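You operate a simulated robot arm through the tools that you are given. There is no shell and no other tool. Be economical: measure what you need, move in short steps, check, and stop when the job is done.

Carry out the task below with a simulated two-armed robot. There is one attempt and no reset: what you move stays moved.

TASK
Rest the dough on the blue mat with the white timer running for 30 minutes.
Fine: carry the bowl in both hands; stand the timer on the table too.
Where things are to end (x, y in the base frame): white timer within 6 cm of [-50, 61].

Only the result counts: the job must be done as asked and must still hold three seconds after the hand-in. Knocking over, shifting, dropping, spilling or breaking anything else fails it.

THE ROBOT
Two 7-joint arms with two-finger grippers on one trunk, on a base that drives. Base frame: it is fixed to the floor where the robot stands at the start and does not move with it; the origin is under the middle of the robot, x ahead of it, y to its left, z up. Units: cm, rad, N and s.
The left shoulder is at the start at [7.8, 15.1, 98.8], the right one opposite. With the tool pointing down near the work surface each hand reaches from about 10 to 78 cm from the robot's upright axis, wherever it stands, measured 20 degrees to its own side. Places, roughly: plus ten key of the white timer [40, 30, 90]; start key of the white timer [40, 20, 90]; top of the blue mat [-20, 70, 80]; top of the dining table [-50, 90, 80]. Payload 2.54 kg a hand.
The TCP of each hand is the grasp point between the finger pads, 3 cm short of the fingertips. In the tool frame z runs along the fingers and y along their closing line. Largest opening 11.6 cm; the body of the gripper starts 9.5 cm behind the TCP.
Orientation is that of the tool frame in the base frame, as [roll, pitch, yaw] about the fixed x, y, z axes, in that order (R = Rz(yaw) Ry(pitch) Rx(roll)). With the fingers straight down and closing along the base's y, the tool's x points along the base's -x, its y along +y and its z along -z.

THE INTERFACE
- The arms move only by the tool jog_arm. It takes "left_targets", "right_targets" or both (then of equal length, played together; a hand with none holds still); each is a list of rows, each an object of numbers (a shift or turn left out is 0, a gripper value left out holds the last): "rx", "ry", "rz": the turn, a rotation vector about the tool's x, y, z in rad; "dx", "dy", "dz": the shift along the tool's x, y, z in cm; "hand": the finger opening in cm, from 0 to 11.6. In form: [{"rx": .., "ry": .., "rz": .., "dx": .., "dy": .., "dz": .., "hand": ..}, ...]. A call has 1 to 8 rows; each row shifts and turns the commanded pose from where the row before left it, along the tool's axes as they then stand. Each row takes 0.2 s and may step no farther than 5 cm and 0.15 rad from the row before; otherwise, or with a gripper value out of range, the whole call is refused. A pose out of reach is approached as far as the arm can. The call stops where the force on the tool passes 40 N (or 10 N more than at its start, if that is more) or the arm is blocked; 0.2 s more then pass. The fingers move at their own pace (about 7.2 cm/s each) and stop on an object; they squeeze with about 38 N. The grip force told is the motor's: it shows also when the fingers shut on nothing. Time passes only in rows, and 0.2 s behind the last, so rows that do not move let the fingers close. It gives the time, the measured TCP pose, the force on the tool (base axes), the opening and the grip force at its end, in the units of the frame above (readings bear some noise), with the torque about the TCP (base axes, N m) and any sound that the robot's microphone picked up.
- Cameras (640 x 400 px; columns grow to the right, rows downward): "scene" is now at [12.23, 8.87, 115.16]; the picture's right is [0.91, -0.42, 0.00], its down [-0.05, -0.12, -0.99] and it looks along [0.41, 0.90, -0.13] (base axes); focal length 214 px, centre (320, 200). "left" rides on the left gripper at [6.9, 1.5, -12.2] in its tool frame; the picture's right is [-0.21, 0.98, 0.00], its down [-0.83, -0.18, -0.53] and it looks along [-0.52, -0.11, 0.85] (tool axes); focal length 251 px, centre (320, 200). "right" rides on the right gripper at [6.9, -1.5, -12.2] in its tool frame; the picture's right is [0.22, 0.98, 0.00], its down [-0.83, 0.18, -0.53] and it looks along [-0.52, 0.11, 0.85] (tool axes); focal length 251 px, centre (320, 200). There is no depth. A picture from a camera that has moved, and an enlarged one, comes with that camera's place and axes in the base frame and with its lens. The place of the scene camera against the robot may be out by one fixed shift of up to 1.8 cm in any direction.
- snapshot(camera): a new picture of that camera. It takes no simulated time.
- lift_body(by): slides the trunk up (or, below 0, down) by that many cm; the arms and the scene camera ride with it, the base frame stays. It gives what a move gives, with no picture.
- roll_base(legs): drives the robot by 1 to 6 legs, each [ahead, left, turn to the left] in cm, cm and rad, along the robot's own axes; the way and the turn of a leg run together, so that a leg with both is an arc; at most 150 cm and 3.142 rad a leg. The arms and the cameras ride along, it lands a little off, and it stops where it bumps. It gives what a move gives.
- aim_head(pan, tilt): turns the head with the scene camera to pan (to the left, within 1.396 rad either way) and tilt (down, from -0.506 to 1.204), counted from straight ahead of the robot. It gives what a move gives.
- inspect(camera, box): a new picture of the part [left, top, right, bottom] of that camera's present view, enlarged. It takes no simulated time.
- sign_off(): hands the job in; it is judged then, once.

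Work in short steps. Places have to be worked out from the pictures, the camera data and where the tool is seen: move nearer, look again, correct. Check each grasp and each placing, and mend what went wrong. You have 120 turns and 88 pictures in all, those below and enlarged ones among them. Open the grippers and draw the arms clear of the work before you hand the job in, unless the task says otherwise; then end with one line.

The tools are called after "Emit:" as name(argument=value, ...) on one line, values as JSON. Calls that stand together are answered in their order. jog_arm: Moves the arms, as the interface text tells. Its arguments: {"type":"object","properties":{"left_targets":{"type":"array","items":{"type":"object","properties":{"rx":{"type":"number"},"ry":{"type":"number"},"rz":{"type":"number"},"dx":{"type":"number"},"dy":{"type":"number"},"dz":{"type":"number"},"hand":{"type":"number"}}}},"right_targets":{"type":"array","items":{"type":"object","properties":{"rx":{"type":"number"},"ry":{"type":"number"},"rz":{"type":"number"},"dx":{"type":"number"},"dy":{"type":"number"},"dz":{"type":"number"},"hand":{"type":"number"}}}}},"required":[]} The other tools are called the same way: lift_body (by) slides the trunk up or down; roll_base (legs) drives the base; aim_head (pan, tilt) turns the head that bears the scene camera; snapshot (camera) takes a picture; inspect (camera, box) takes an enlarged picture of a part of a camera's view; sign_off () hands the job in.

At the start:

```text
clock: 0.0
left_ee_pos: [36.63, 46.63, 118.85]
left_orientation: [-3.142, 0.002, 3.14]
left_ft_force: [-0.7, -0.3, -0.1]
left_moment: [0.02, 0.02, 0.01]
left_opening: 11.63
left_gripper_force: 0.1
right_ee_pos: [33.14, 2.82, 122.18]
right_orientation: [3.139, -0.002, 3.14]
right_ft_force: [0.1, 0.1, 0.1]
right_moment: [0.01, -0.03, -0.02]
right_opening: 11.59
right_gripper_force: 0.1
trunk travel left (down, up): [-22.5, 6.4]
robot x, y, heading: [0.19, 0.16, 0.003]
head pan, tilt: [1.14, 0.131]
```

scene: 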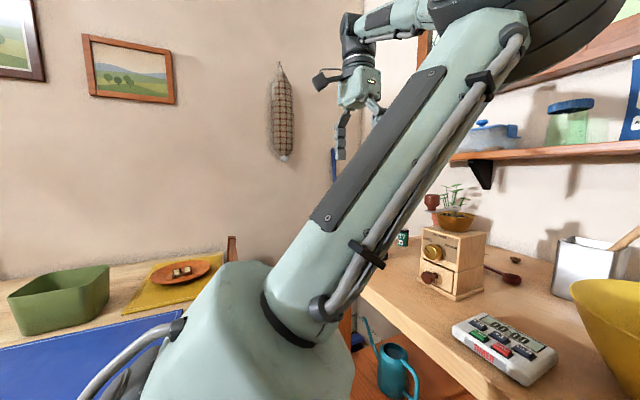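
right: 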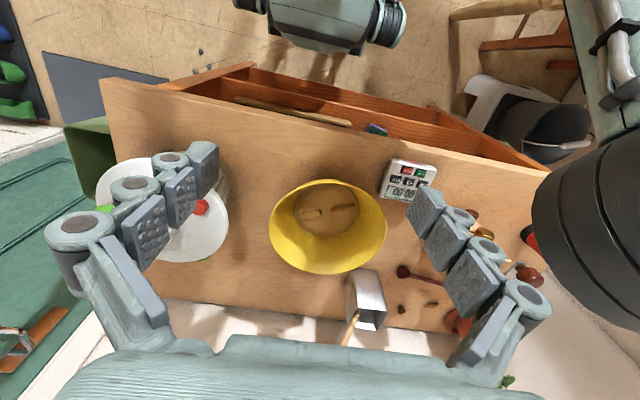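
left: 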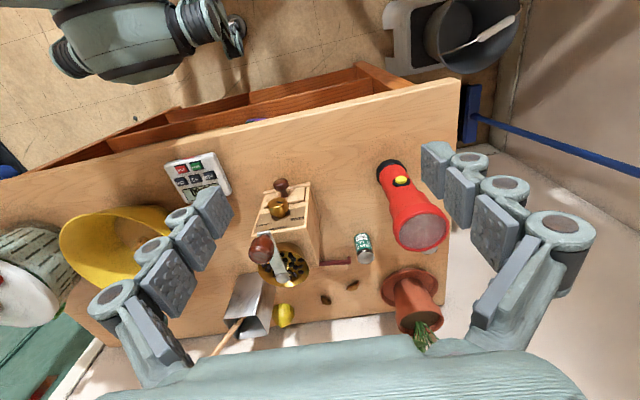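

I'll start by looking at the counter and the table with the head camera.

Emit:
aim_head(pan=0.1, tilt=0.7)

Emit:
snapshot(camera="scene")

Emit:
inspect(camera="left", box=[150, 140, 250, 210])

Emit:
inspect(camera="right", box=[240, 140, 460, 290])

```text
clock: 1.3
left_ee_pos: [36.48, 46.52, 118.89]
left_orientation: [3.141, 0.001, 3.14]
left_ft_force: [0.6, 0.7, -0.2]
left_moment: [0.0, 0.02, 0.01]
left_opening: 11.61
left_gripper_force: 0.0
right_ee_pos: [33.27, 2.83, 122.19]
right_orientation: [3.14, -0.002, 3.139]
right_ft_force: [-0.5, 0.1, 0.0]
right_moment: [0.02, -0.02, 0.02]
right_opening: 11.61
right_gripper_force: 0.1
trunk travel left (down, up): [-22.5, 6.4]
robot x, y, heading: [0.24, -0.12, 0.002]
head pan, tilt: [0.099, 0.7]
```

```text
84 pictures are left
camera scene: at [16.81, 1.32, 109.98], right [0.1, -0.99, 0.0], down [-0.64, -0.06, -0.77], along [0.76, 0.08, -0.64], focal length 214 px, centre (320, 200)
```

scene: 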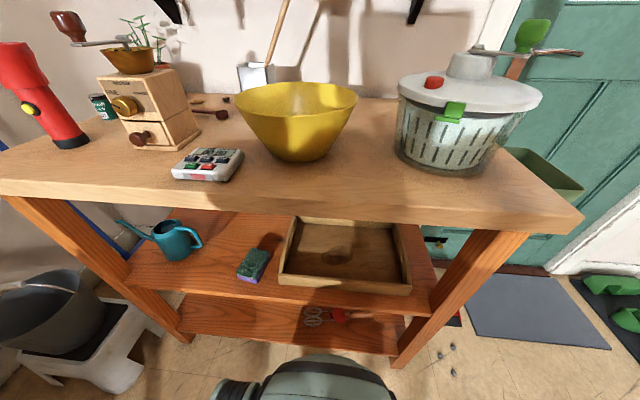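

```text
5.71 times, centred on (200, 175) of left
camera zoom: at [29.57, 47.89, 131.09], right [0.21, 0.98, 0.0], down [0.83, -0.18, 0.53], along [0.52, -0.11, -0.85], focal length 1437 px, centre (1006, 343)
```

zoom: 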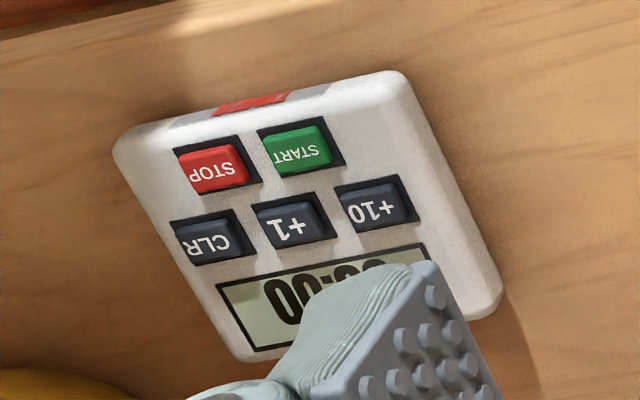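

```text
2.67 times, centred on (350, 215) of right
camera zoom: at [26.32, 1.3, 134.26], right [-0.21, 0.98, 0.0], down [0.83, 0.18, 0.53], along [0.52, 0.12, -0.85], focal length 670 px, centre (240, 160)
```

zoom: 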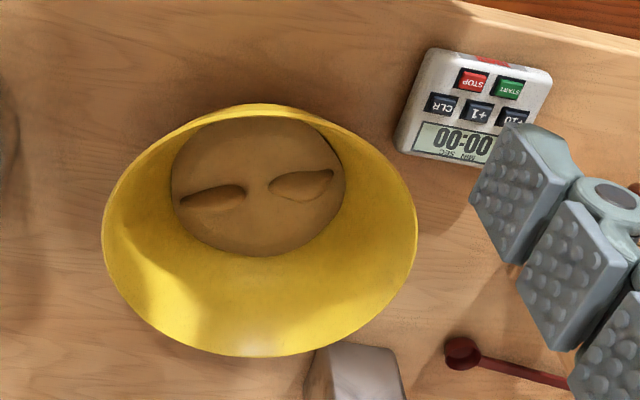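

The timer sits around [45, 23, 90–92] with START at about [42.3, 24.1, 92.4] and +10 at about [44.6, 25.5]. The bowl rim is centred around [52, 8.5]. I'll bring the left hand over the timer at height and turn it so that it closes along x.

Emit:
jog_arm(left_targets=[{"dx": -1.7, "dy": -4.6}, {"dx": -1.7, "dy": -4.6}, {"dx": -1.7, "dy": -4.6}, {"dx": -1.7, "dy": -4.6}, {"dx": -1.7, "dy": -4.6}, {"rz": 0.15}, {"rz": 0.15}, {"rz": 0.15}])

Emit:
jog_arm(left_targets=[{"rz": 0.15}, {"rz": 0.15}, {"rz": 0.15}, {"rz": 0.15}, {"rz": 0.15}, {"rz": 0.15}, {"rz": 0.15}, {"rz": 0.071}])

Emit:
snapshot(camera="left")

```text
clock: 3.3
left_ee_pos: [45.38, 27.09, 117.07]
left_orientation: [-3.021, 0.021, 2.724]
left_ft_force: [-0.6, -0.5, -0.4]
left_moment: [-0.03, 0.06, 0.01]
left_opening: 11.6
left_gripper_force: 0.0
right_ee_pos: [33.36, 2.85, 122.03]
right_orientation: [3.14, -0.002, 3.139]
right_ft_force: [0.8, 0.1, 0.1]
right_moment: [-0.02, 0.01, -0.01]
right_opening: 11.59
right_gripper_force: 0.1
trunk travel left (down, up): [-22.5, 6.4]
robot x, y, heading: [0.2, -0.09, -0.001]
head pan, tilt: [0.099, 0.7]
stopped in row 8 (left hand): the arm was blocked; the commanded pose is now the measured one
```

```text
clock: 5.3
left_ee_pos: [45.65, 29.29, 116.02]
left_orientation: [-3.086, 0.184, 1.635]
left_ft_force: [-0.6, -0.2, -0.1]
left_moment: [-0.02, -0.02, 0.02]
left_opening: 11.61
left_gripper_force: 0.0
right_ee_pos: [33.3, 2.88, 122.09]
right_orientation: [3.142, -0.001, 3.141]
right_ft_force: [0.7, 0.4, -0.8]
right_moment: [0.02, 0.08, -0.02]
right_opening: 11.58
right_gripper_force: 0.0
trunk travel left (down, up): [-22.5, 6.4]
robot x, y, heading: [-0.07, -0.06, 0.0]
head pan, tilt: [0.099, 0.7]
stopped in row 8 (left hand): the arm was blocked; the commanded pose is now the measured one
```

```text
81 pictures are left
camera left: at [47.22, 38.25, 126.67], right [0.99, -0.16, -0.01], down [-0.11, -0.72, 0.68], along [-0.12, -0.67, -0.73], focal length 251 px, centre (320, 200)
```

left: 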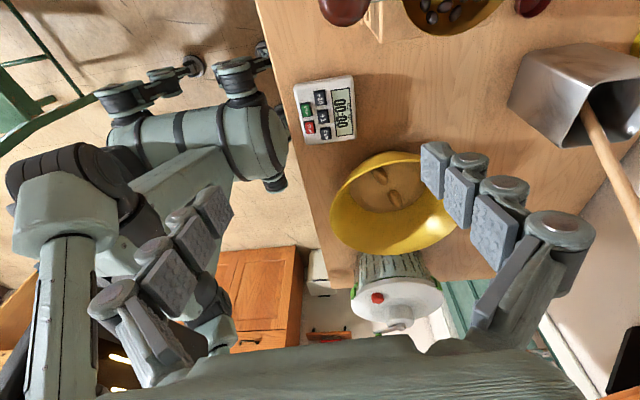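

The left arm got blocked while folded high, leaving the tool at y≈29 with a slight tilt. The picture looks clear below, so I'll lower it, straighten the tilt and see whether the arm can then reach.

Emit:
jog_arm(left_targets=[{"dz": 4.5}, {"dz": 4.5}, {"dz": 3, "ry": 0.06}, {"ry": 0.06}, {"ry": 0.06}])

Emit:
snapshot(camera="left")

Emit:
snapshot(camera="scene")

```text
clock: 6.5
left_ee_pos: [45.35, 26.69, 104.56]
left_orientation: [-3.093, 0.008, 1.624]
left_ft_force: [-0.3, 0.2, 1.7]
left_moment: [0.02, -0.07, 0.0]
left_opening: 11.63
left_gripper_force: 0.0
right_ee_pos: [33.27, 2.63, 122.06]
right_orientation: [3.138, -0.001, 3.14]
right_ft_force: [-0.2, -1.6, -0.7]
right_moment: [0.13, 0.0, -0.02]
right_opening: 11.59
right_gripper_force: 0.0
trunk travel left (down, up): [-22.5, 6.4]
robot x, y, heading: [-0.05, 0.05, -0.001]
head pan, tilt: [0.099, 0.7]
```

```text
80 pictures are left
camera left: at [46.9, 33.74, 116.58], right [0.99, -0.17, -0.05], down [-0.11, -0.83, 0.55], along [-0.13, -0.53, -0.84], focal length 251 px, centre (320, 200)
```

left: 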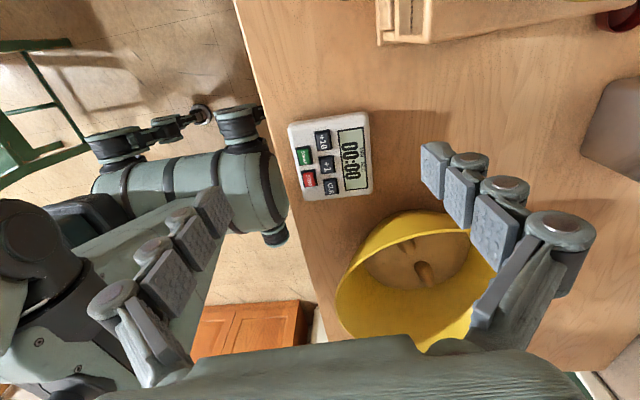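

```text
79 pictures are left
camera scene: at [16.61, 4.01, 116.17], right [0.41, -0.91, 0.0], down [-0.02, -0.01, -1.0], along [0.91, 0.41, -0.02], focal length 214 px, centre (320, 200)
```

scene: 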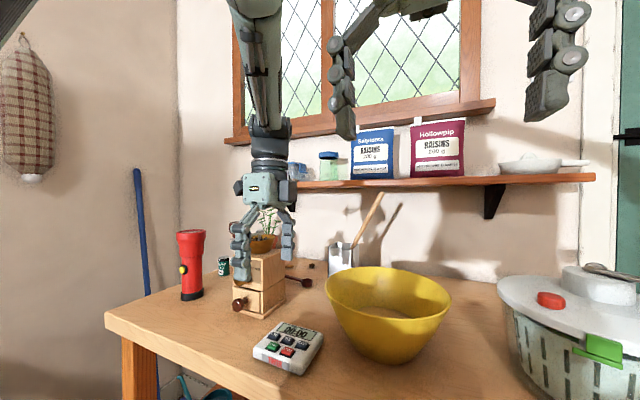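

The timer's centre measures [45.3, 23.3]. The arm seems to have nudged the head, so I'll move the hand in y, level it, lower part-way, and re-aim the head afterwards.

Emit:
jog_arm(left_targets=[{"dx": -1.7, "rx": -0.025, "rz": 0.027}, {"dx": -1.7, "rx": -0.025, "rz": 0.027}, {"dz": 2.5}, {"dz": 2.5}, {}])

Emit:
snapshot(camera="left")

Emit:
aim_head(pan=0.1, tilt=0.7)

Emit:
snapshot(camera="scene")

```text
clock: 7.7
left_ee_pos: [46.67, 27.4, 100.53]
left_orientation: [3.14, 0.003, 1.567]
left_ft_force: [0.0, -0.4, -1.0]
left_moment: [0.01, 0.02, -0.02]
left_opening: 11.63
left_gripper_force: 0.1
left hand out of reach, approached as far as the arm can: row 1, 2, 3, 4
right_ee_pos: [33.21, 2.81, 122.08]
right_orientation: [3.139, -0.002, 3.139]
right_ft_force: [0.9, -0.6, 0.3]
right_moment: [-0.01, 0.03, 0.03]
right_opening: 11.63
right_gripper_force: 0.2
trunk travel left (down, up): [-22.5, 6.4]
robot x, y, heading: [-0.4, -0.18, 0.002]
head pan, tilt: [0.099, 0.7]
```

```text
78 pictures are left
camera left: at [48.07, 34.13, 112.82], right [0.98, -0.22, 0.0], down [-0.18, -0.82, 0.54], along [-0.12, -0.52, -0.84], focal length 251 px, centre (320, 200)
```

left: 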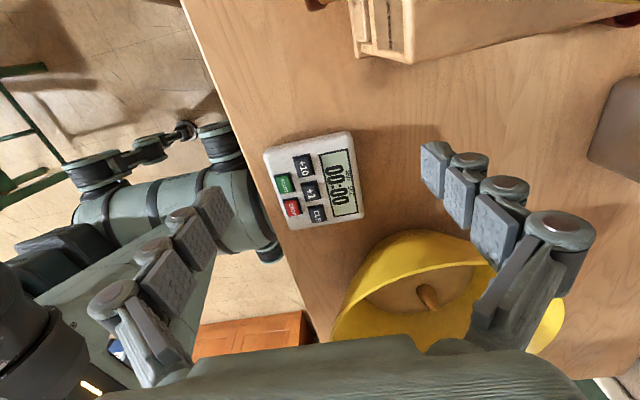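

```text
clock: 8.3
left_ee_pos: [46.67, 27.36, 100.57]
left_orientation: [-3.141, 0.005, 1.568]
left_ft_force: [-0.2, 0.4, 0.1]
left_moment: [-0.01, 0.04, -0.01]
left_opening: 11.59
left_gripper_force: 0.0
right_ee_pos: [33.08, 2.82, 122.06]
right_orientation: [3.138, 0.0, 3.141]
right_ft_force: [-0.3, -0.8, 0.3]
right_moment: [-0.01, -0.01, 0.0]
right_opening: 11.58
right_gripper_force: 0.1
trunk travel left (down, up): [-22.5, 6.4]
robot x, y, heading: [-0.04, -0.0, 0.001]
head pan, tilt: [0.099, 0.7]
```

```text
77 pictures are left
camera scene: at [16.82, 3.95, 115.76], right [0.38, -0.92, 0.0], down [-0.06, -0.03, -1.0], along [0.92, 0.38, -0.07], focal length 214 px, centre (320, 200)
```

scene: 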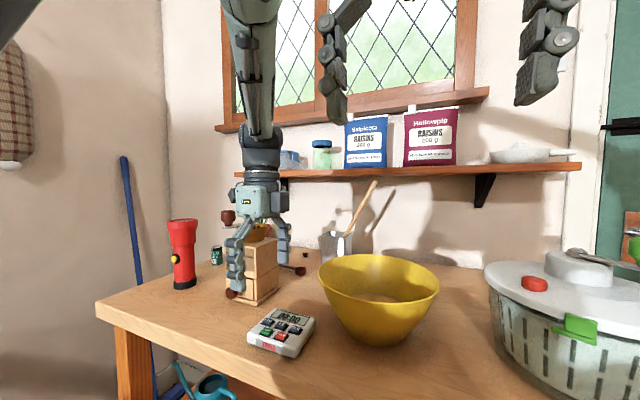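

The left arm is at its limit at y≈27 with this yaw, and it presses against the head. I'll raise the hand and shift the base 12 cm to the right so the timer lies better in the left arm's range.

Emit:
jog_arm(left_targets=[{"dx": 2, "dz": -4}, {"dx": 2, "dz": -4}, {"dx": 2, "dz": -2}])

Emit:
roll_base(legs=[[0, -12, 0]])

Emit:
jog_arm(left_targets=[{"dz": 1}, {"dz": 1}])

Emit:
snapshot(camera="left")

Emit:
snapshot(camera="scene")

```text
clock: 9.1
left_ee_pos: [46.68, 33.53, 110.79]
left_orientation: [3.138, -0.002, 1.565]
left_ft_force: [-0.9, -0.6, -0.4]
left_moment: [0.0, 0.02, 0.01]
left_opening: 11.59
left_gripper_force: 0.0
right_ee_pos: [33.27, 2.9, 122.0]
right_orientation: [3.139, -0.003, 3.139]
right_ft_force: [0.0, -0.5, 0.1]
right_moment: [0.0, -0.03, -0.02]
right_opening: 11.59
right_gripper_force: 0.1
trunk travel left (down, up): [-22.5, 6.4]
robot x, y, heading: [0.24, 0.03, -0.002]
head pan, tilt: [0.099, 0.7]
```

```text
clock: 10.9
left_ee_pos: [46.78, 21.39, 110.51]
left_orientation: [3.14, 0.003, 1.567]
left_ft_force: [0.0, 0.0, -0.5]
left_moment: [-0.01, 0.0, -0.02]
left_opening: 11.59
left_gripper_force: 0.1
right_ee_pos: [33.2, -9.46, 122.04]
right_orientation: [3.14, -0.001, 3.139]
right_ft_force: [0.0, -0.1, -0.3]
right_moment: [0.01, -0.01, -0.01]
right_opening: 11.59
right_gripper_force: 0.0
trunk travel left (down, up): [-22.5, 6.4]
robot x, y, heading: [-0.11, -12.18, -0.003]
head pan, tilt: [0.099, 0.7]
```

```text
clock: 11.5
left_ee_pos: [46.68, 21.41, 108.38]
left_orientation: [-3.139, 0.005, 1.568]
left_ft_force: [-0.5, -0.1, -0.3]
left_moment: [0.01, -0.01, 0.03]
left_opening: 11.6
left_gripper_force: 0.0
right_ee_pos: [33.33, -9.36, 122.13]
right_orientation: [3.137, -0.001, 3.14]
right_ft_force: [-0.2, 0.8, 1.4]
right_moment: [-0.03, 0.02, -0.01]
right_opening: 11.62
right_gripper_force: 0.1
trunk travel left (down, up): [-22.5, 6.4]
robot x, y, heading: [-0.04, -12.53, 0.003]
head pan, tilt: [0.099, 0.7]
```

```text
76 pictures are left
camera left: at [48.24, 28.25, 120.66], right [0.98, -0.22, 0.0], down [-0.18, -0.82, 0.54], along [-0.12, -0.53, -0.84], focal length 251 px, centre (320, 200)
```

left: 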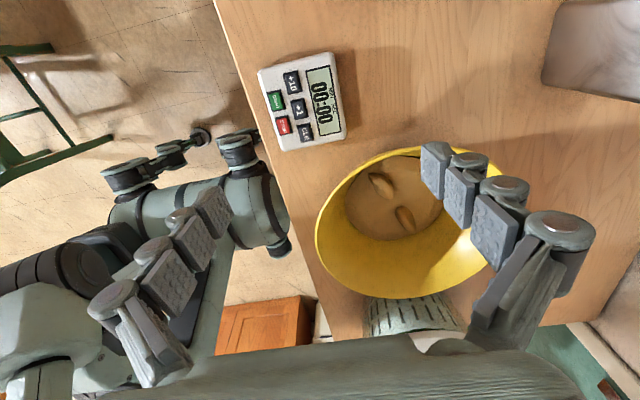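

```text
75 pictures are left
camera scene: at [17.53, -9.93, 114.18], right [0.19, -0.98, 0.0], down [-0.23, -0.04, -0.97], along [0.95, 0.18, -0.23], focal length 214 px, centre (320, 200)
```

scene: 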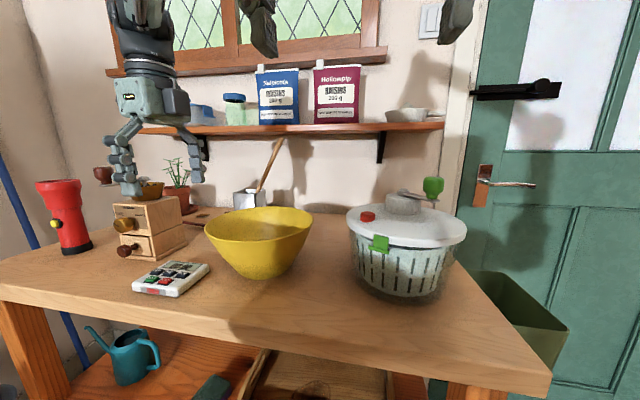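

Timer centre re-measured at about [45.2, 23.1]. I'll align above it and lower to z≈97.

Emit:
jog_arm(left_targets=[{"dx": 1.7, "dy": -1.5}, {"dz": 4}, {"dz": 4}, {"dz": 3}, {}])

Emit:
snapshot(camera="left")

Emit:
snapshot(camera="scene")

```text
clock: 12.7
left_ee_pos: [45.22, 23.01, 97.57]
left_orientation: [3.138, 0.001, 1.566]
left_ft_force: [0.5, -0.7, -0.2]
left_moment: [-0.02, 0.0, -0.01]
left_opening: 11.59
left_gripper_force: 0.0
right_ee_pos: [33.16, -9.39, 122.12]
right_orientation: [3.14, -0.002, 3.14]
right_ft_force: [0.5, -0.3, 0.5]
right_moment: [0.02, -0.02, 0.01]
right_opening: 11.59
right_gripper_force: 0.0
trunk travel left (down, up): [-22.5, 6.4]
robot x, y, heading: [0.08, -12.02, 0.002]
head pan, tilt: [0.099, 0.7]
```

```text
74 pictures are left
camera left: at [46.7, 29.63, 109.84], right [0.98, -0.22, 0.0], down [-0.19, -0.82, 0.53], along [-0.11, -0.52, -0.85], focal length 251 px, centre (320, 200)
```

left: 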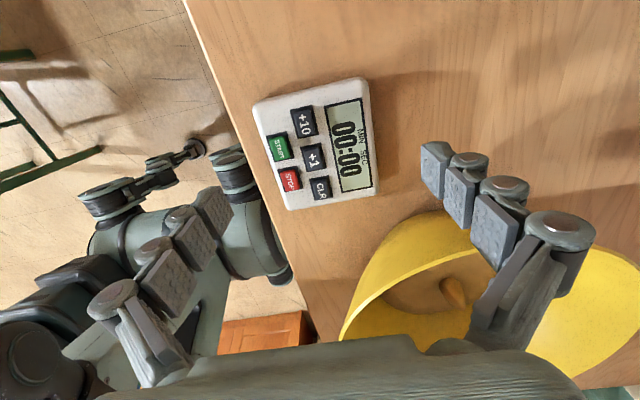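

```text
73 pictures are left
camera scene: at [17.55, -10.06, 113.8], right [0.17, -0.98, 0.0], down [-0.27, -0.05, -0.96], along [0.95, 0.17, -0.27], focal length 214 px, centre (320, 200)
```

scene: 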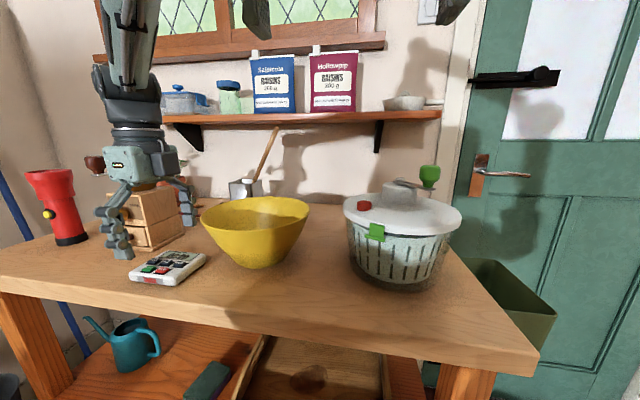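

Aligned: the timer spans x 41.7–49.3, centred at y≈22.9. I'll descend to about z 93 and check the force.

Emit:
jog_arm(left_targets=[{"dz": 1.5, "dy": 0.3}, {"dz": 1.5}, {"dz": 1}, {"dz": 0.5}, {}])

Emit:
snapshot(camera="left")

Emit:
inspect(camera="scene", box=[80, 190, 240, 300])

```text
clock: 13.9
left_ee_pos: [45.51, 22.9, 93.01]
left_orientation: [-3.141, 0.003, 1.569]
left_ft_force: [-0.6, -0.8, -0.2]
left_moment: [0.0, 0.03, 0.01]
left_opening: 11.58
left_gripper_force: 0.0
right_ee_pos: [33.22, -9.33, 122.09]
right_orientation: [3.139, -0.001, 3.14]
right_ft_force: [-1.0, -0.3, -0.3]
right_moment: [0.01, 0.03, 0.02]
right_opening: 11.59
right_gripper_force: 0.0
trunk travel left (down, up): [-22.5, 6.4]
robot x, y, heading: [0.06, -12.28, 0.001]
head pan, tilt: [0.099, 0.7]
```

```text
72 pictures are left
camera left: at [46.98, 29.78, 105.21], right [0.98, -0.22, 0.0], down [-0.18, -0.82, 0.54], along [-0.12, -0.52, -0.84], focal length 251 px, centre (320, 200)
```

left: 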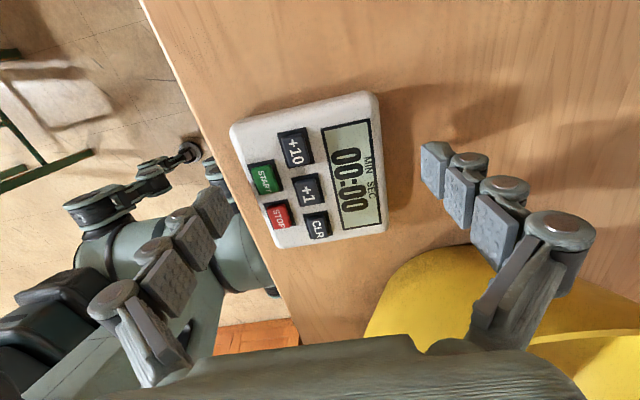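

```text
3.64 times, centred on (160, 245) of scene
camera zoom: at [17.39, -10.17, 111.98], right [0.17, -0.99, 0.0], down [-0.45, -0.08, -0.89], along [0.88, 0.15, -0.46], focal length 780 px, centre (902, 36)
```

zoom: 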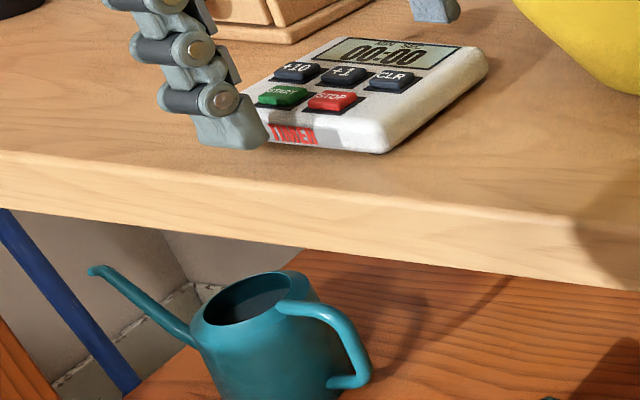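

The fingers straddle the timer with tips just above the counter. I'll go down a hair more and close.

Emit:
jog_arm(left_targets=[{"dz": 0.4}, {"hand": 6.5}, {"hand": 6.5}, {"hand": 6.5}, {"hand": 6.5}, {"hand": 6.5}])

Emit:
snapshot(camera="left")

```text
clock: 15.3
left_ee_pos: [45.6, 22.98, 92.64]
left_orientation: [3.141, 0.001, 1.567]
left_ft_force: [-0.5, 0.3, 0.6]
left_moment: [-0.01, 0.07, -0.02]
left_opening: 8.1
left_gripper_force: 37.7
right_ee_pos: [33.2, -9.4, 122.21]
right_orientation: [3.139, -0.002, 3.141]
right_ft_force: [-0.1, 0.5, -0.1]
right_moment: [0.01, -0.01, -0.02]
right_opening: 11.61
right_gripper_force: 0.0
trunk travel left (down, up): [-22.5, 6.4]
robot x, y, heading: [0.19, -11.9, 0.001]
head pan, tilt: [0.099, 0.7]
```

```text
70 pictures are left
camera left: at [46.98, 29.74, 104.91], right [0.98, -0.22, 0.0], down [-0.18, -0.82, 0.54], along [-0.12, -0.52, -0.84], focal length 251 px, centre (320, 200)
```

left: 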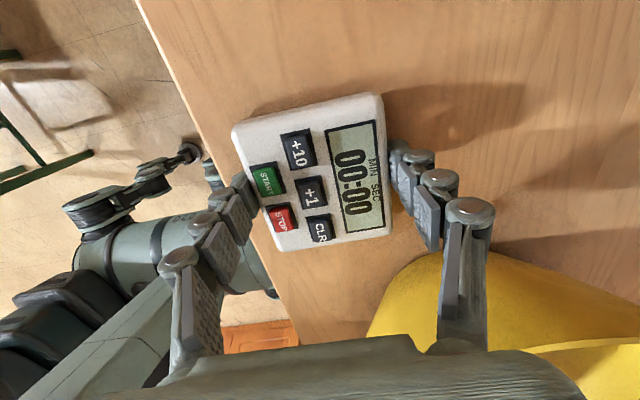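

Timer held (opening 8.1). I'll lift it clear, pull the arm outward from the head, and look around before driving.

Emit:
jog_arm(left_targets=[{"dz": -3}, {"dz": -4}, {"dz": -4, "dx": 2}, {"dx": 4}, {"dx": 4}])

Emit:
roll_base(legs=[[-15, 0, 0]])

Emit:
aim_head(pan=1.39, tilt=0.7)

Emit:
snapshot(camera="scene")

Emit:
snapshot(camera="left")

```text
clock: 16.3
left_ee_pos: [45.69, 26.79, 104.16]
left_orientation: [3.13, -0.007, 1.562]
left_ft_force: [-0.1, 0.0, -1.6]
left_moment: [-0.01, 0.03, 0.01]
left_opening: 8.12
left_gripper_force: 38.3
right_ee_pos: [34.36, -9.13, 121.7]
right_orientation: [3.138, 0.007, 3.11]
right_ft_force: [5.2, -0.7, -1.0]
right_moment: [-0.01, 0.21, -0.33]
right_opening: 11.48
right_gripper_force: 0.0
trunk travel left (down, up): [-22.5, 6.4]
robot x, y, heading: [0.29, -12.47, 0.001]
head pan, tilt: [0.099, 0.7]
stopped in row 4 (right hand): the force on the tool passed its limit at 69 N (the readings are from after the stop); the commanded pose is now the measured one
```

```text
clock: 17.6
left_ee_pos: [30.82, 26.73, 104.47]
left_orientation: [3.122, -0.011, 1.562]
left_ft_force: [0.1, -0.1, -0.7]
left_moment: [0.0, 0.0, 0.01]
left_opening: 8.11
left_gripper_force: 38.0
right_ee_pos: [19.3, -9.25, 121.66]
right_orientation: [3.139, 0.008, 3.114]
right_ft_force: [5.7, -1.4, 1.4]
right_moment: [0.13, 0.21, -0.33]
right_opening: 11.52
right_gripper_force: 0.1
trunk travel left (down, up): [-22.5, 6.4]
robot x, y, heading: [-14.41, -11.91, 0.001]
head pan, tilt: [0.099, 0.7]
```

```text
clock: 19.1
left_ee_pos: [30.85, 26.83, 104.36]
left_orientation: [3.123, -0.005, 1.566]
left_ft_force: [-0.2, 0.1, -1.2]
left_moment: [0.0, 0.01, 0.01]
left_opening: 8.1
left_gripper_force: 37.6
right_ee_pos: [19.32, -9.22, 121.78]
right_orientation: [3.139, 0.007, 3.113]
right_ft_force: [7.7, -0.8, -1.5]
right_moment: [-0.09, 0.27, -0.53]
right_opening: 11.54
right_gripper_force: 0.1
trunk travel left (down, up): [-22.5, 6.4]
robot x, y, heading: [-14.82, -12.0, 0.001]
head pan, tilt: [1.389, 0.7]
```

```text
69 pictures are left
camera scene: at [-0.66, -5.41, 109.99], right [0.74, -0.68, 0.0], down [-0.43, -0.47, -0.77], along [0.52, 0.56, -0.64], focal length 214 px, centre (320, 200)
```

scene: 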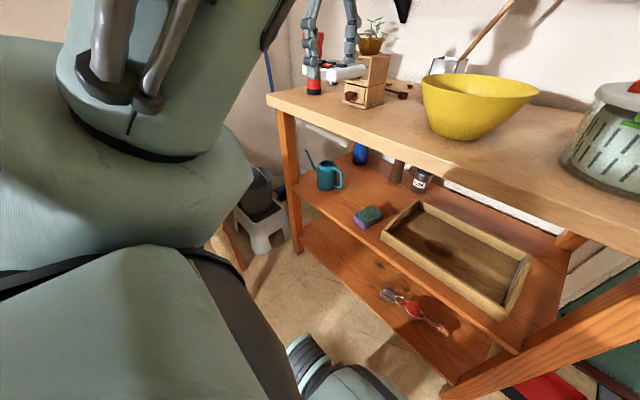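

```text
68 pictures are left
camera left: at [32.05, 33.53, 116.63], right [0.98, -0.22, 0.02], down [-0.2, -0.83, 0.53], along [-0.1, -0.52, -0.85], focal length 251 px, centre (320, 200)
```

left: 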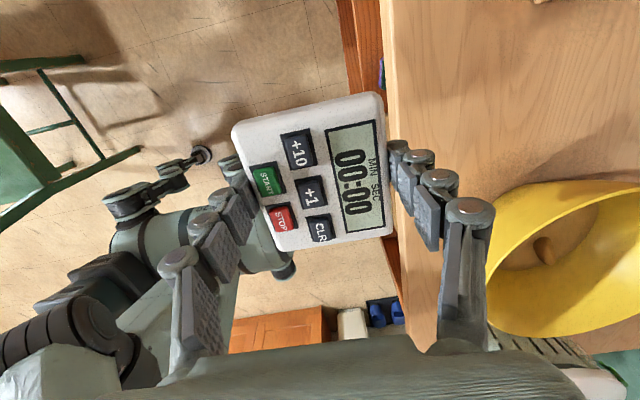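

The right hand is being touched by the left arm's elbow (force left on it). I'll move the right hand away to the right, then swing the left hand outward and turn it back to its natural yaw.

Emit:
jog_arm(right_targets=[{"dy": -4}, {"dy": -4}, {"dy": -4}, {"dy": -3}])

Emit:
jog_arm(left_targets=[{"dx": 4, "rz": -0.1}, {"dx": 4, "rz": -0.15}, {"rz": -0.15}, {"rz": -0.15}, {"rz": -0.15}, {"rz": -0.15}, {"rz": -0.15}, {"rz": -0.15}])

Emit:
snapshot(camera="scene")

```text
clock: 20.1
left_ee_pos: [30.79, 26.8, 104.21]
left_orientation: [3.124, -0.006, 1.567]
left_ft_force: [0.5, 0.5, -0.8]
left_moment: [0.01, -0.01, -0.03]
left_opening: 8.11
left_gripper_force: 37.9
right_ee_pos: [18.93, -24.34, 121.62]
right_orientation: [3.137, 0.007, 3.113]
right_ft_force: [0.4, -0.7, 0.2]
right_moment: [0.02, 0.0, 0.0]
right_opening: 11.58
right_gripper_force: 0.1
trunk travel left (down, up): [-22.5, 6.4]
robot x, y, heading: [-14.59, -12.14, 0.005]
head pan, tilt: [1.389, 0.7]
```

```text
clock: 21.9
left_ee_pos: [30.53, 34.56, 104.58]
left_orientation: [3.124, 0.012, 2.713]
left_ft_force: [0.1, 1.2, -1.7]
left_moment: [-0.03, -0.02, -0.01]
left_opening: 8.1
left_gripper_force: 38.7
right_ee_pos: [19.13, -24.31, 121.53]
right_orientation: [3.14, 0.007, 3.114]
right_ft_force: [-0.3, 0.9, 0.8]
right_moment: [-0.02, 0.01, 0.0]
right_opening: 11.59
right_gripper_force: 0.3
trunk travel left (down, up): [-22.5, 6.4]
robot x, y, heading: [-14.74, -12.34, -0.005]
head pan, tilt: [1.389, 0.7]
```

```text
67 pictures are left
camera scene: at [-4.87, -3.31, 109.97], right [0.98, -0.18, 0.0], down [-0.12, -0.63, -0.76], along [0.14, 0.75, -0.64], focal length 214 px, centre (320, 200)
```

scene: 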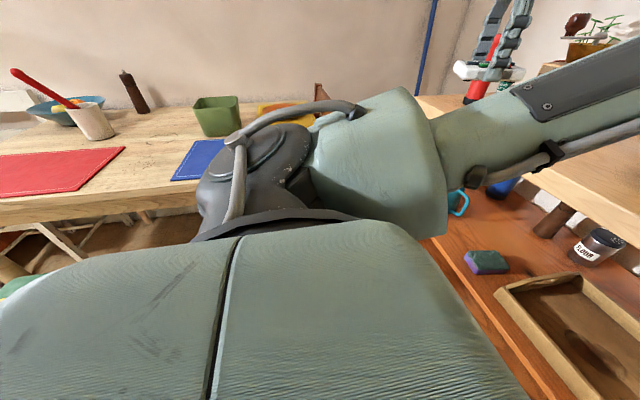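

The table is visible to the left. I'll turn the robot 1.0 rad left, well clear of the counter, and look again.

Emit:
roll_base(legs=[[0, 0, 1.0]])

Emit:
aim_head(pan=0.5, tilt=0.5)

Emit:
snapshot(camera="scene")

```text
clock: 24.9
left_ee_pos: [-29.97, 51.21, 104.46]
left_orientation: [3.126, 0.012, -2.567]
left_ft_force: [-0.1, 0.2, -0.7]
left_moment: [0.0, -0.02, 0.0]
left_opening: 8.12
left_gripper_force: 37.9
right_ee_pos: [13.74, 9.84, 121.6]
right_orientation: [3.141, 0.007, -2.167]
right_ft_force: [-0.1, 0.4, 0.1]
right_moment: [0.02, -0.01, 0.03]
right_opening: 11.58
right_gripper_force: 0.1
trunk travel left (down, up): [-22.5, 6.4]
robot x, y, heading: [-14.75, -12.13, 1.002]
head pan, tilt: [1.389, 0.7]
```

```text
clock: 26.1
left_ee_pos: [-29.89, 51.19, 104.55]
left_orientation: [3.126, 0.012, -2.569]
left_ft_force: [0.5, -0.3, -0.8]
left_moment: [0.01, 0.0, 0.0]
left_opening: 8.08
left_gripper_force: 37.8
right_ee_pos: [13.65, 9.98, 121.72]
right_orientation: [3.14, 0.008, -2.167]
right_ft_force: [-0.1, -0.3, 0.0]
right_moment: [0.03, 0.03, -0.03]
right_opening: 11.61
right_gripper_force: 0.0
trunk travel left (down, up): [-22.5, 6.4]
robot x, y, heading: [-14.86, -12.29, 1.006]
head pan, tilt: [0.499, 0.499]
```

```text
66 pictures are left
camera scene: at [-8.96, 3.14, 111.74], right [1.0, -0.07, 0.0], down [-0.03, -0.48, -0.88], along [0.06, 0.88, -0.48], focal length 214 px, centre (320, 200)
```

scene: 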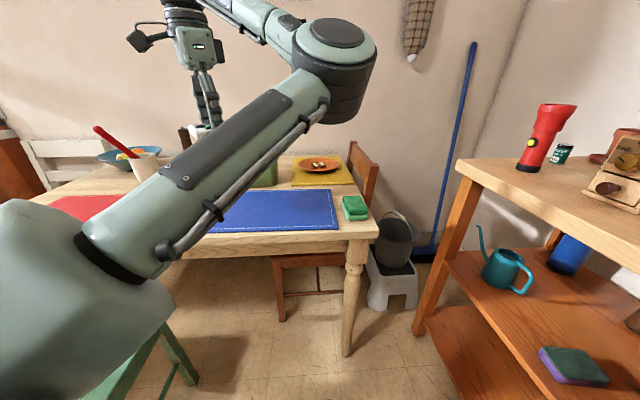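

Table measured: front edge y≈43.5, blue mat about x −33…−1, y 46…68, red mat starting at x≈−50. I'll aim the timer at about [−45.5, 60.5] on bare wood. Now I drive near [−8, 6] and face the table.

Emit:
roll_base(legs=[[19, 4.2, 0], [0, 0, 0.57]])

Emit:
aim_head(pan=0.3, tilt=0.7)

Emit:
snapshot(camera="scene")

Emit:
snapshot(camera="left")

```text
clock: 29.3
left_ee_pos: [-54.99, 51.26, 104.54]
left_orientation: [3.125, 0.012, -2.0]
left_ft_force: [0.2, 0.1, -1.9]
left_moment: [0.05, 0.01, 0.02]
left_opening: 8.12
left_gripper_force: 38.4
right_ee_pos: [3.98, 39.9, 121.54]
right_orientation: [3.14, 0.006, -1.598]
right_ft_force: [-0.7, 0.6, -0.2]
right_moment: [-0.01, -0.03, -0.01]
right_opening: 11.59
right_gripper_force: 0.0
trunk travel left (down, up): [-22.5, 6.4]
robot x, y, heading: [-8.17, 6.01, 1.573]
head pan, tilt: [0.499, 0.499]
```

```text
clock: 30.0
left_ee_pos: [-54.98, 51.3, 104.46]
left_orientation: [3.126, 0.012, -2.0]
left_ft_force: [0.2, -0.2, -1.4]
left_moment: [-0.01, -0.02, 0.04]
left_opening: 8.12
left_gripper_force: 38.0
right_ee_pos: [3.94, 39.95, 121.6]
right_orientation: [3.14, 0.007, -1.596]
right_ft_force: [-0.1, -0.3, -0.1]
right_moment: [0.02, -0.02, 0.04]
right_opening: 11.6
right_gripper_force: 0.0
trunk travel left (down, up): [-22.5, 6.4]
robot x, y, heading: [-8.04, 6.0, 1.57]
head pan, tilt: [0.3, 0.7]
```

```text
65 pictures are left
camera scene: at [-9.08, 21.41, 109.98], right [0.95, 0.3, 0.0], down [0.19, -0.61, -0.77], along [-0.23, 0.73, -0.64], focal length 214 px, centre (320, 200)
```

scene: 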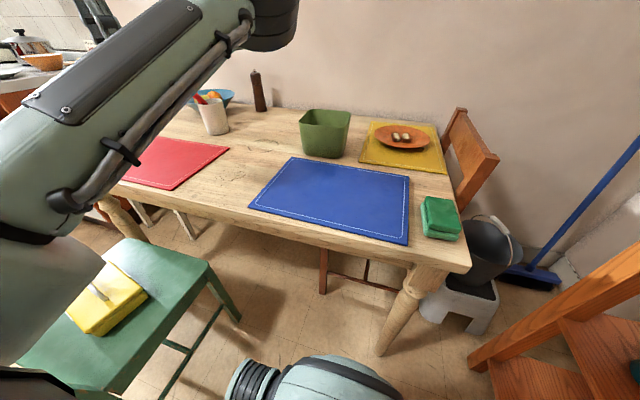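

```text
64 pictures are left
camera left: at [-59.19, 45.21, 116.66], right [-0.8, 0.6, 0.02], down [0.51, 0.67, 0.54], along [0.31, 0.44, -0.84], focal length 251 px, centre (320, 200)
```

left: 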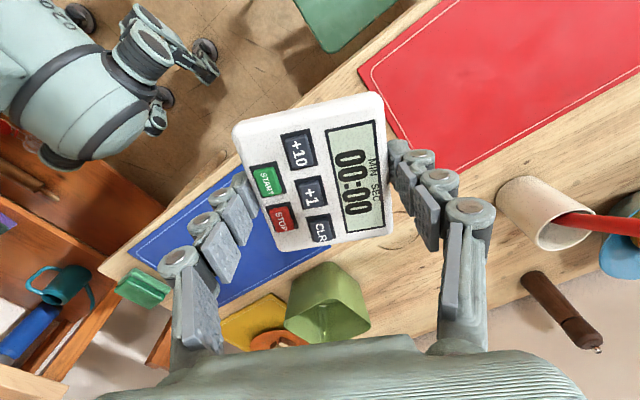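

The gap between the mats is x −53.7…−33; the blue mat is centred at [−17, 60]. I'll bring the timer over [−46.5, 61], squaring it to the table.

Emit:
jog_arm(left_targets=[{"dx": -4.12, "dy": -1.23}, {"dx": -4.12, "dy": -1.23}, {"dx": -4.12, "dy": -1.23}, {"rz": -0.143}, {"rz": -0.143}, {"rz": -0.143}, {"dz": 4}, {"dz": 4}])

Emit:
snapshot(camera="left")

Emit:
snapshot(camera="scene")

```text
clock: 31.8
left_ee_pos: [-46.5, 61.22, 96.53]
left_orientation: [3.131, 0.017, -1.57]
left_ft_force: [0.0, -0.8, -1.3]
left_moment: [0.02, -0.03, -0.01]
left_opening: 8.13
left_gripper_force: 38.4
right_ee_pos: [3.99, 39.91, 121.66]
right_orientation: [3.139, 0.007, -1.596]
right_ft_force: [-0.4, 0.3, -0.5]
right_moment: [-0.03, 0.03, 0.0]
right_opening: 11.61
right_gripper_force: 0.0
trunk travel left (down, up): [-22.5, 6.4]
robot x, y, heading: [-8.23, 6.14, 1.574]
head pan, tilt: [0.3, 0.7]
```

```text
63 pictures are left
camera left: at [-47.96, 53.96, 108.71], right [-0.98, 0.21, 0.01], down [0.19, 0.82, 0.55], along [0.11, 0.54, -0.84], focal length 251 px, centre (320, 200)
```

left: 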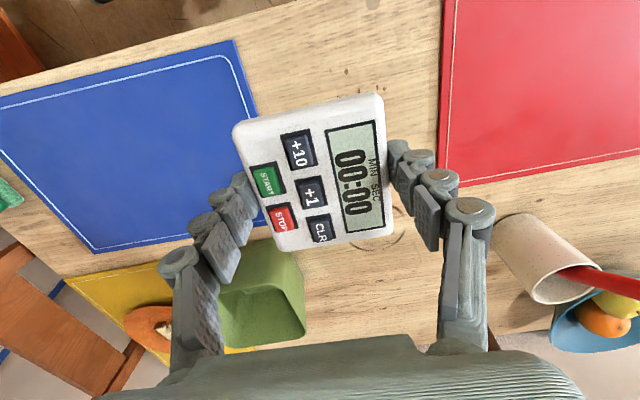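

```text
62 pictures are left
camera scene: at [-9.09, 21.44, 109.97], right [0.95, 0.3, 0.0], down [0.19, -0.62, -0.76], along [-0.23, 0.73, -0.64], focal length 214 px, centre (320, 200)
```

scene: 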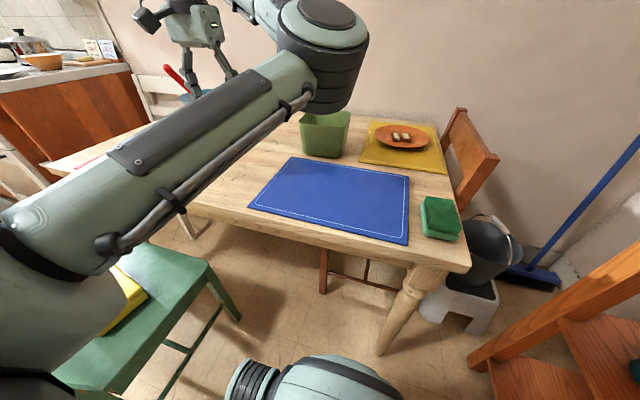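

Position is good, on bare wood between the mats. I'll lower to ~86 and then look for contact in small steps.

Emit:
jog_arm(left_targets=[{"dz": 4}, {"dz": 4}, {"dz": 2}, {}])

Emit:
inspect(camera="left", box=[160, 60, 480, 270])

Emit:
jog_arm(left_targets=[{"dz": 0.5}, {"dz": 0.5}, {"dz": 0.4}, {}])

```text
clock: 32.8
left_ee_pos: [-46.5, 61.37, 86.7]
left_orientation: [3.132, 0.019, -1.572]
left_ft_force: [0.2, -0.4, -2.3]
left_moment: [0.0, -0.02, 0.01]
left_opening: 8.1
left_gripper_force: 38.0
right_ee_pos: [4.05, 39.86, 121.68]
right_orientation: [3.141, 0.007, -1.596]
right_ft_force: [-0.4, 0.3, -0.7]
right_moment: [-0.03, -0.01, -0.01]
right_opening: 11.6
right_gripper_force: 0.1
trunk travel left (down, up): [-22.5, 6.4]
robot x, y, heading: [-8.13, 6.27, 1.574]
head pan, tilt: [0.3, 0.7]
```

```text
1.90 times, centred on (320, 165) of left
camera zoom: at [-47.96, 54.2, 98.72], right [-0.98, 0.22, 0.01], down [0.19, 0.82, 0.55], along [0.11, 0.54, -0.84], focal length 479 px, centre (320, 267)
```

zoom: 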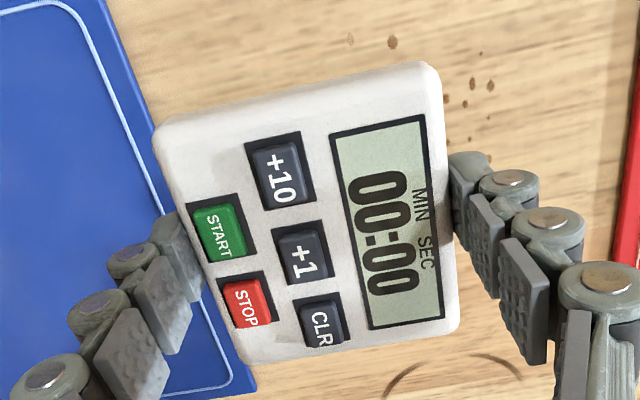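

```text
clock: 33.8
left_ee_pos: [-46.66, 61.28, 85.25]
left_orientation: [3.131, 0.019, -1.573]
left_ft_force: [-0.4, 0.8, -0.3]
left_moment: [0.03, 0.01, 0.0]
left_opening: 8.12
left_gripper_force: 37.9
right_ee_pos: [3.89, 39.88, 121.58]
right_orientation: [3.141, 0.008, -1.596]
right_ft_force: [0.2, 0.4, 0.4]
right_moment: [-0.01, -0.05, -0.02]
right_opening: 11.63
right_gripper_force: 0.1
trunk travel left (down, up): [-22.5, 6.4]
robot x, y, heading: [-8.13, 6.07, 1.572]
head pan, tilt: [0.3, 0.7]
```

No contact yet at 85.25; continuing down in small steps.

Emit:
jog_arm(left_targets=[{"dz": 0.4}, {"dz": 0.4}, {"dz": 0.3}, {"dz": 0.3}, {}])

Emit:
jog_arm(left_targets=[{"dz": 0.25}, {"dz": 0.25}, {}])

```text
clock: 35.0
left_ee_pos: [-46.67, 61.37, 83.92]
left_orientation: [3.132, 0.017, -1.571]
left_ft_force: [-0.2, -0.3, -1.9]
left_moment: [0.01, 0.02, 0.0]
left_opening: 8.1
left_gripper_force: 37.7
right_ee_pos: [3.93, 39.91, 121.61]
right_orientation: [3.14, 0.007, -1.596]
right_ft_force: [0.4, -0.5, 0.3]
right_moment: [-0.04, 0.01, 0.0]
right_opening: 11.61
right_gripper_force: 0.1
trunk travel left (down, up): [-22.5, 6.4]
robot x, y, heading: [-8.22, 5.78, 1.567]
head pan, tilt: [0.3, 0.7]
```

```text
clock: 35.8
left_ee_pos: [-46.66, 61.32, 83.21]
left_orientation: [3.132, 0.017, -1.572]
left_ft_force: [0.6, 0.5, -1.4]
left_moment: [0.0, 0.01, 0.01]
left_opening: 8.08
left_gripper_force: 38.0
right_ee_pos: [3.98, 39.86, 121.51]
right_orientation: [3.139, 0.008, -1.599]
right_ft_force: [0.2, -0.7, -0.6]
right_moment: [-0.01, -0.02, -0.03]
right_opening: 11.58
right_gripper_force: 0.0
trunk travel left (down, up): [-22.5, 6.4]
robot x, y, heading: [-8.64, 5.87, 1.567]
head pan, tilt: [0.3, 0.7]
```

Still free at 83.2; a few more small steps.

Emit:
jog_arm(left_targets=[{"dz": 0.25}, {"dz": 0.25}, {}])

Emit:
jog_arm(left_targets=[{"dz": 0.25}, {"dz": 0.25}, {}])

Emit:
snapshot(camera="left")

```text
clock: 36.6
left_ee_pos: [-46.68, 61.36, 82.78]
left_orientation: [3.131, 0.019, -1.572]
left_ft_force: [-0.2, 0.0, -1.2]
left_moment: [0.0, 0.0, -0.01]
left_opening: 8.11
left_gripper_force: 38.3
right_ee_pos: [3.99, 39.96, 121.63]
right_orientation: [3.141, 0.007, -1.597]
right_ft_force: [-0.3, -0.5, -0.6]
right_moment: [-0.04, -0.03, 0.03]
right_opening: 11.63
right_gripper_force: 0.1
trunk travel left (down, up): [-22.5, 6.4]
robot x, y, heading: [-8.27, 5.9, 1.569]
head pan, tilt: [0.3, 0.7]
```

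```text
clock: 37.4
left_ee_pos: [-46.72, 61.34, 82.18]
left_orientation: [3.13, 0.017, -1.572]
left_ft_force: [-0.4, 0.0, -0.4]
left_moment: [0.04, 0.0, -0.06]
left_opening: 8.1
left_gripper_force: 37.9
right_ee_pos: [3.94, 39.81, 121.58]
right_orientation: [3.139, 0.007, -1.596]
right_ft_force: [0.0, 0.6, 0.8]
right_moment: [0.01, -0.01, -0.01]
right_opening: 11.6
right_gripper_force: 0.0
trunk travel left (down, up): [-22.5, 6.4]
robot x, y, heading: [-8.02, 6.24, 1.571]
head pan, tilt: [0.3, 0.7]
```

```text
60 pictures are left
camera left: at [-48.19, 54.02, 94.37], right [-0.98, 0.22, 0.01], down [0.19, 0.82, 0.55], along [0.11, 0.54, -0.84], focal length 251 px, centre (320, 200)
```

left: 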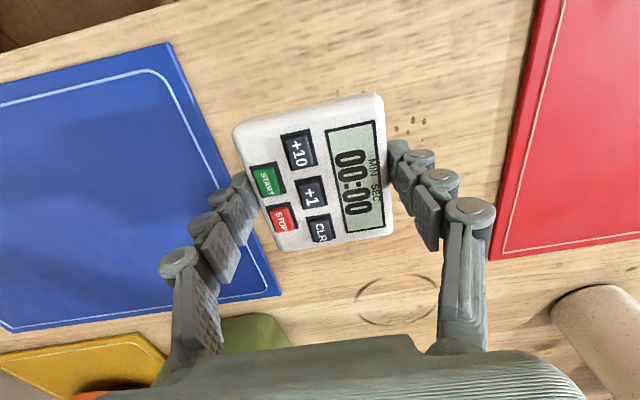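

Still no load; continuing down slowly.

Emit:
jog_arm(left_targets=[{"dz": 0.25}, {"dz": 0.25}, {"dz": 0.25}, {}])

Emit:
jog_arm(left_targets=[{"dz": 0.25}, {"dz": 0.25}, {"dz": 0.25}, {}])

Emit:
snapshot(camera="left")

```text
clock: 38.4
left_ee_pos: [-46.58, 61.41, 81.57]
left_orientation: [3.13, 0.015, -1.573]
left_ft_force: [-0.2, -0.4, -0.3]
left_moment: [-0.01, 0.01, -0.02]
left_opening: 8.1
left_gripper_force: 38.1
right_ee_pos: [3.96, 40.0, 121.56]
right_orientation: [3.139, 0.008, -1.598]
right_ft_force: [-0.3, 0.4, 0.0]
right_moment: [0.03, 0.03, -0.01]
right_opening: 11.61
right_gripper_force: 0.1
trunk travel left (down, up): [-22.5, 6.4]
robot x, y, heading: [-8.24, 5.9, 1.572]
head pan, tilt: [0.3, 0.7]
```

```text
clock: 39.4
left_ee_pos: [-46.72, 61.29, 80.69]
left_orientation: [3.13, 0.018, -1.572]
left_ft_force: [0.3, 0.4, -0.8]
left_moment: [0.0, -0.02, 0.01]
left_opening: 8.09
left_gripper_force: 38.4
right_ee_pos: [3.9, 39.85, 121.69]
right_orientation: [3.14, 0.008, -1.596]
right_ft_force: [0.0, 0.2, 0.0]
right_moment: [0.01, -0.01, -0.02]
right_opening: 11.61
right_gripper_force: 0.0
trunk travel left (down, up): [-22.5, 6.4]
robot x, y, heading: [-8.21, 6.05, 1.57]
head pan, tilt: [0.3, 0.7]
```

```text
59 pictures are left
camera left: at [-48.2, 54.06, 92.88], right [-0.98, 0.22, 0.01], down [0.19, 0.82, 0.55], along [0.11, 0.54, -0.84], focal length 251 px, centre (320, 200)
```

left: 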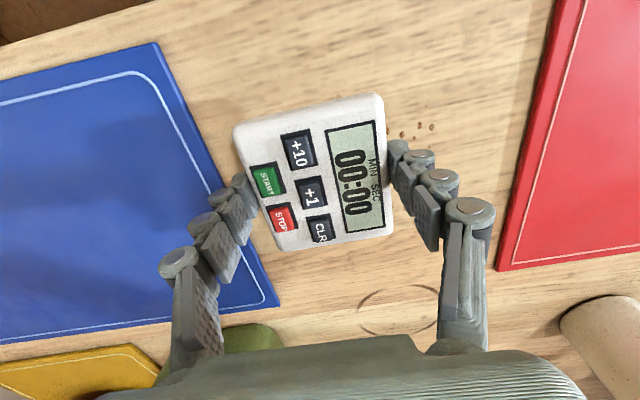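

Triangulating the mat corner gives a table height of about 76–77, so contact should come near TCP z≈79.5. Continuing.

Emit:
jog_arm(left_targets=[{"dz": 0.25}, {"dz": 0.25}, {}])

Emit:
jog_arm(left_targets=[{"dz": 0.2}, {"dz": 0.2}, {}])

Emit:
jog_arm(left_targets=[{"dz": 0.2}, {"dz": 0.2}, {}])

```text
clock: 40.2
left_ee_pos: [-46.64, 61.49, 80.22]
left_orientation: [3.132, 0.018, -1.572]
left_ft_force: [0.4, -0.1, -0.8]
left_moment: [-0.01, -0.03, -0.02]
left_opening: 8.12
left_gripper_force: 38.1
right_ee_pos: [3.96, 39.86, 121.62]
right_orientation: [-3.141, 0.007, -1.597]
right_ft_force: [-0.3, -0.2, -0.5]
right_moment: [0.0, -0.03, 0.0]
right_opening: 11.6
right_gripper_force: 0.0
trunk travel left (down, up): [-22.5, 6.4]
robot x, y, heading: [-7.99, 5.97, 1.569]
head pan, tilt: [0.3, 0.7]
```

```text
clock: 41.0
left_ee_pos: [-46.66, 61.31, 79.86]
left_orientation: [3.131, 0.018, -1.573]
left_ft_force: [-0.3, 0.5, -1.3]
left_moment: [0.04, -0.05, -0.03]
left_opening: 8.08
left_gripper_force: 38.2
right_ee_pos: [3.97, 39.85, 121.72]
right_orientation: [3.139, 0.008, -1.597]
right_ft_force: [0.2, -0.9, 0.1]
right_moment: [0.01, 0.0, -0.02]
right_opening: 11.62
right_gripper_force: 0.0
trunk travel left (down, up): [-22.5, 6.4]
robot x, y, heading: [-7.7, 5.84, 1.574]
head pan, tilt: [0.3, 0.7]
```

```text
clock: 41.8
left_ee_pos: [-46.68, 61.32, 79.48]
left_orientation: [3.13, 0.016, -1.573]
left_ft_force: [-0.2, -0.1, -0.5]
left_moment: [-0.02, -0.02, 0.03]
left_opening: 8.1
left_gripper_force: 37.9
right_ee_pos: [4.03, 39.88, 121.57]
right_orientation: [3.14, 0.007, -1.596]
right_ft_force: [0.9, 0.1, -0.5]
right_moment: [0.04, 0.03, 0.0]
right_opening: 11.57
right_gripper_force: 0.1
trunk travel left (down, up): [-22.5, 6.4]
robot x, y, heading: [-8.19, 6.12, 1.57]
head pan, tilt: [0.3, 0.7]
```

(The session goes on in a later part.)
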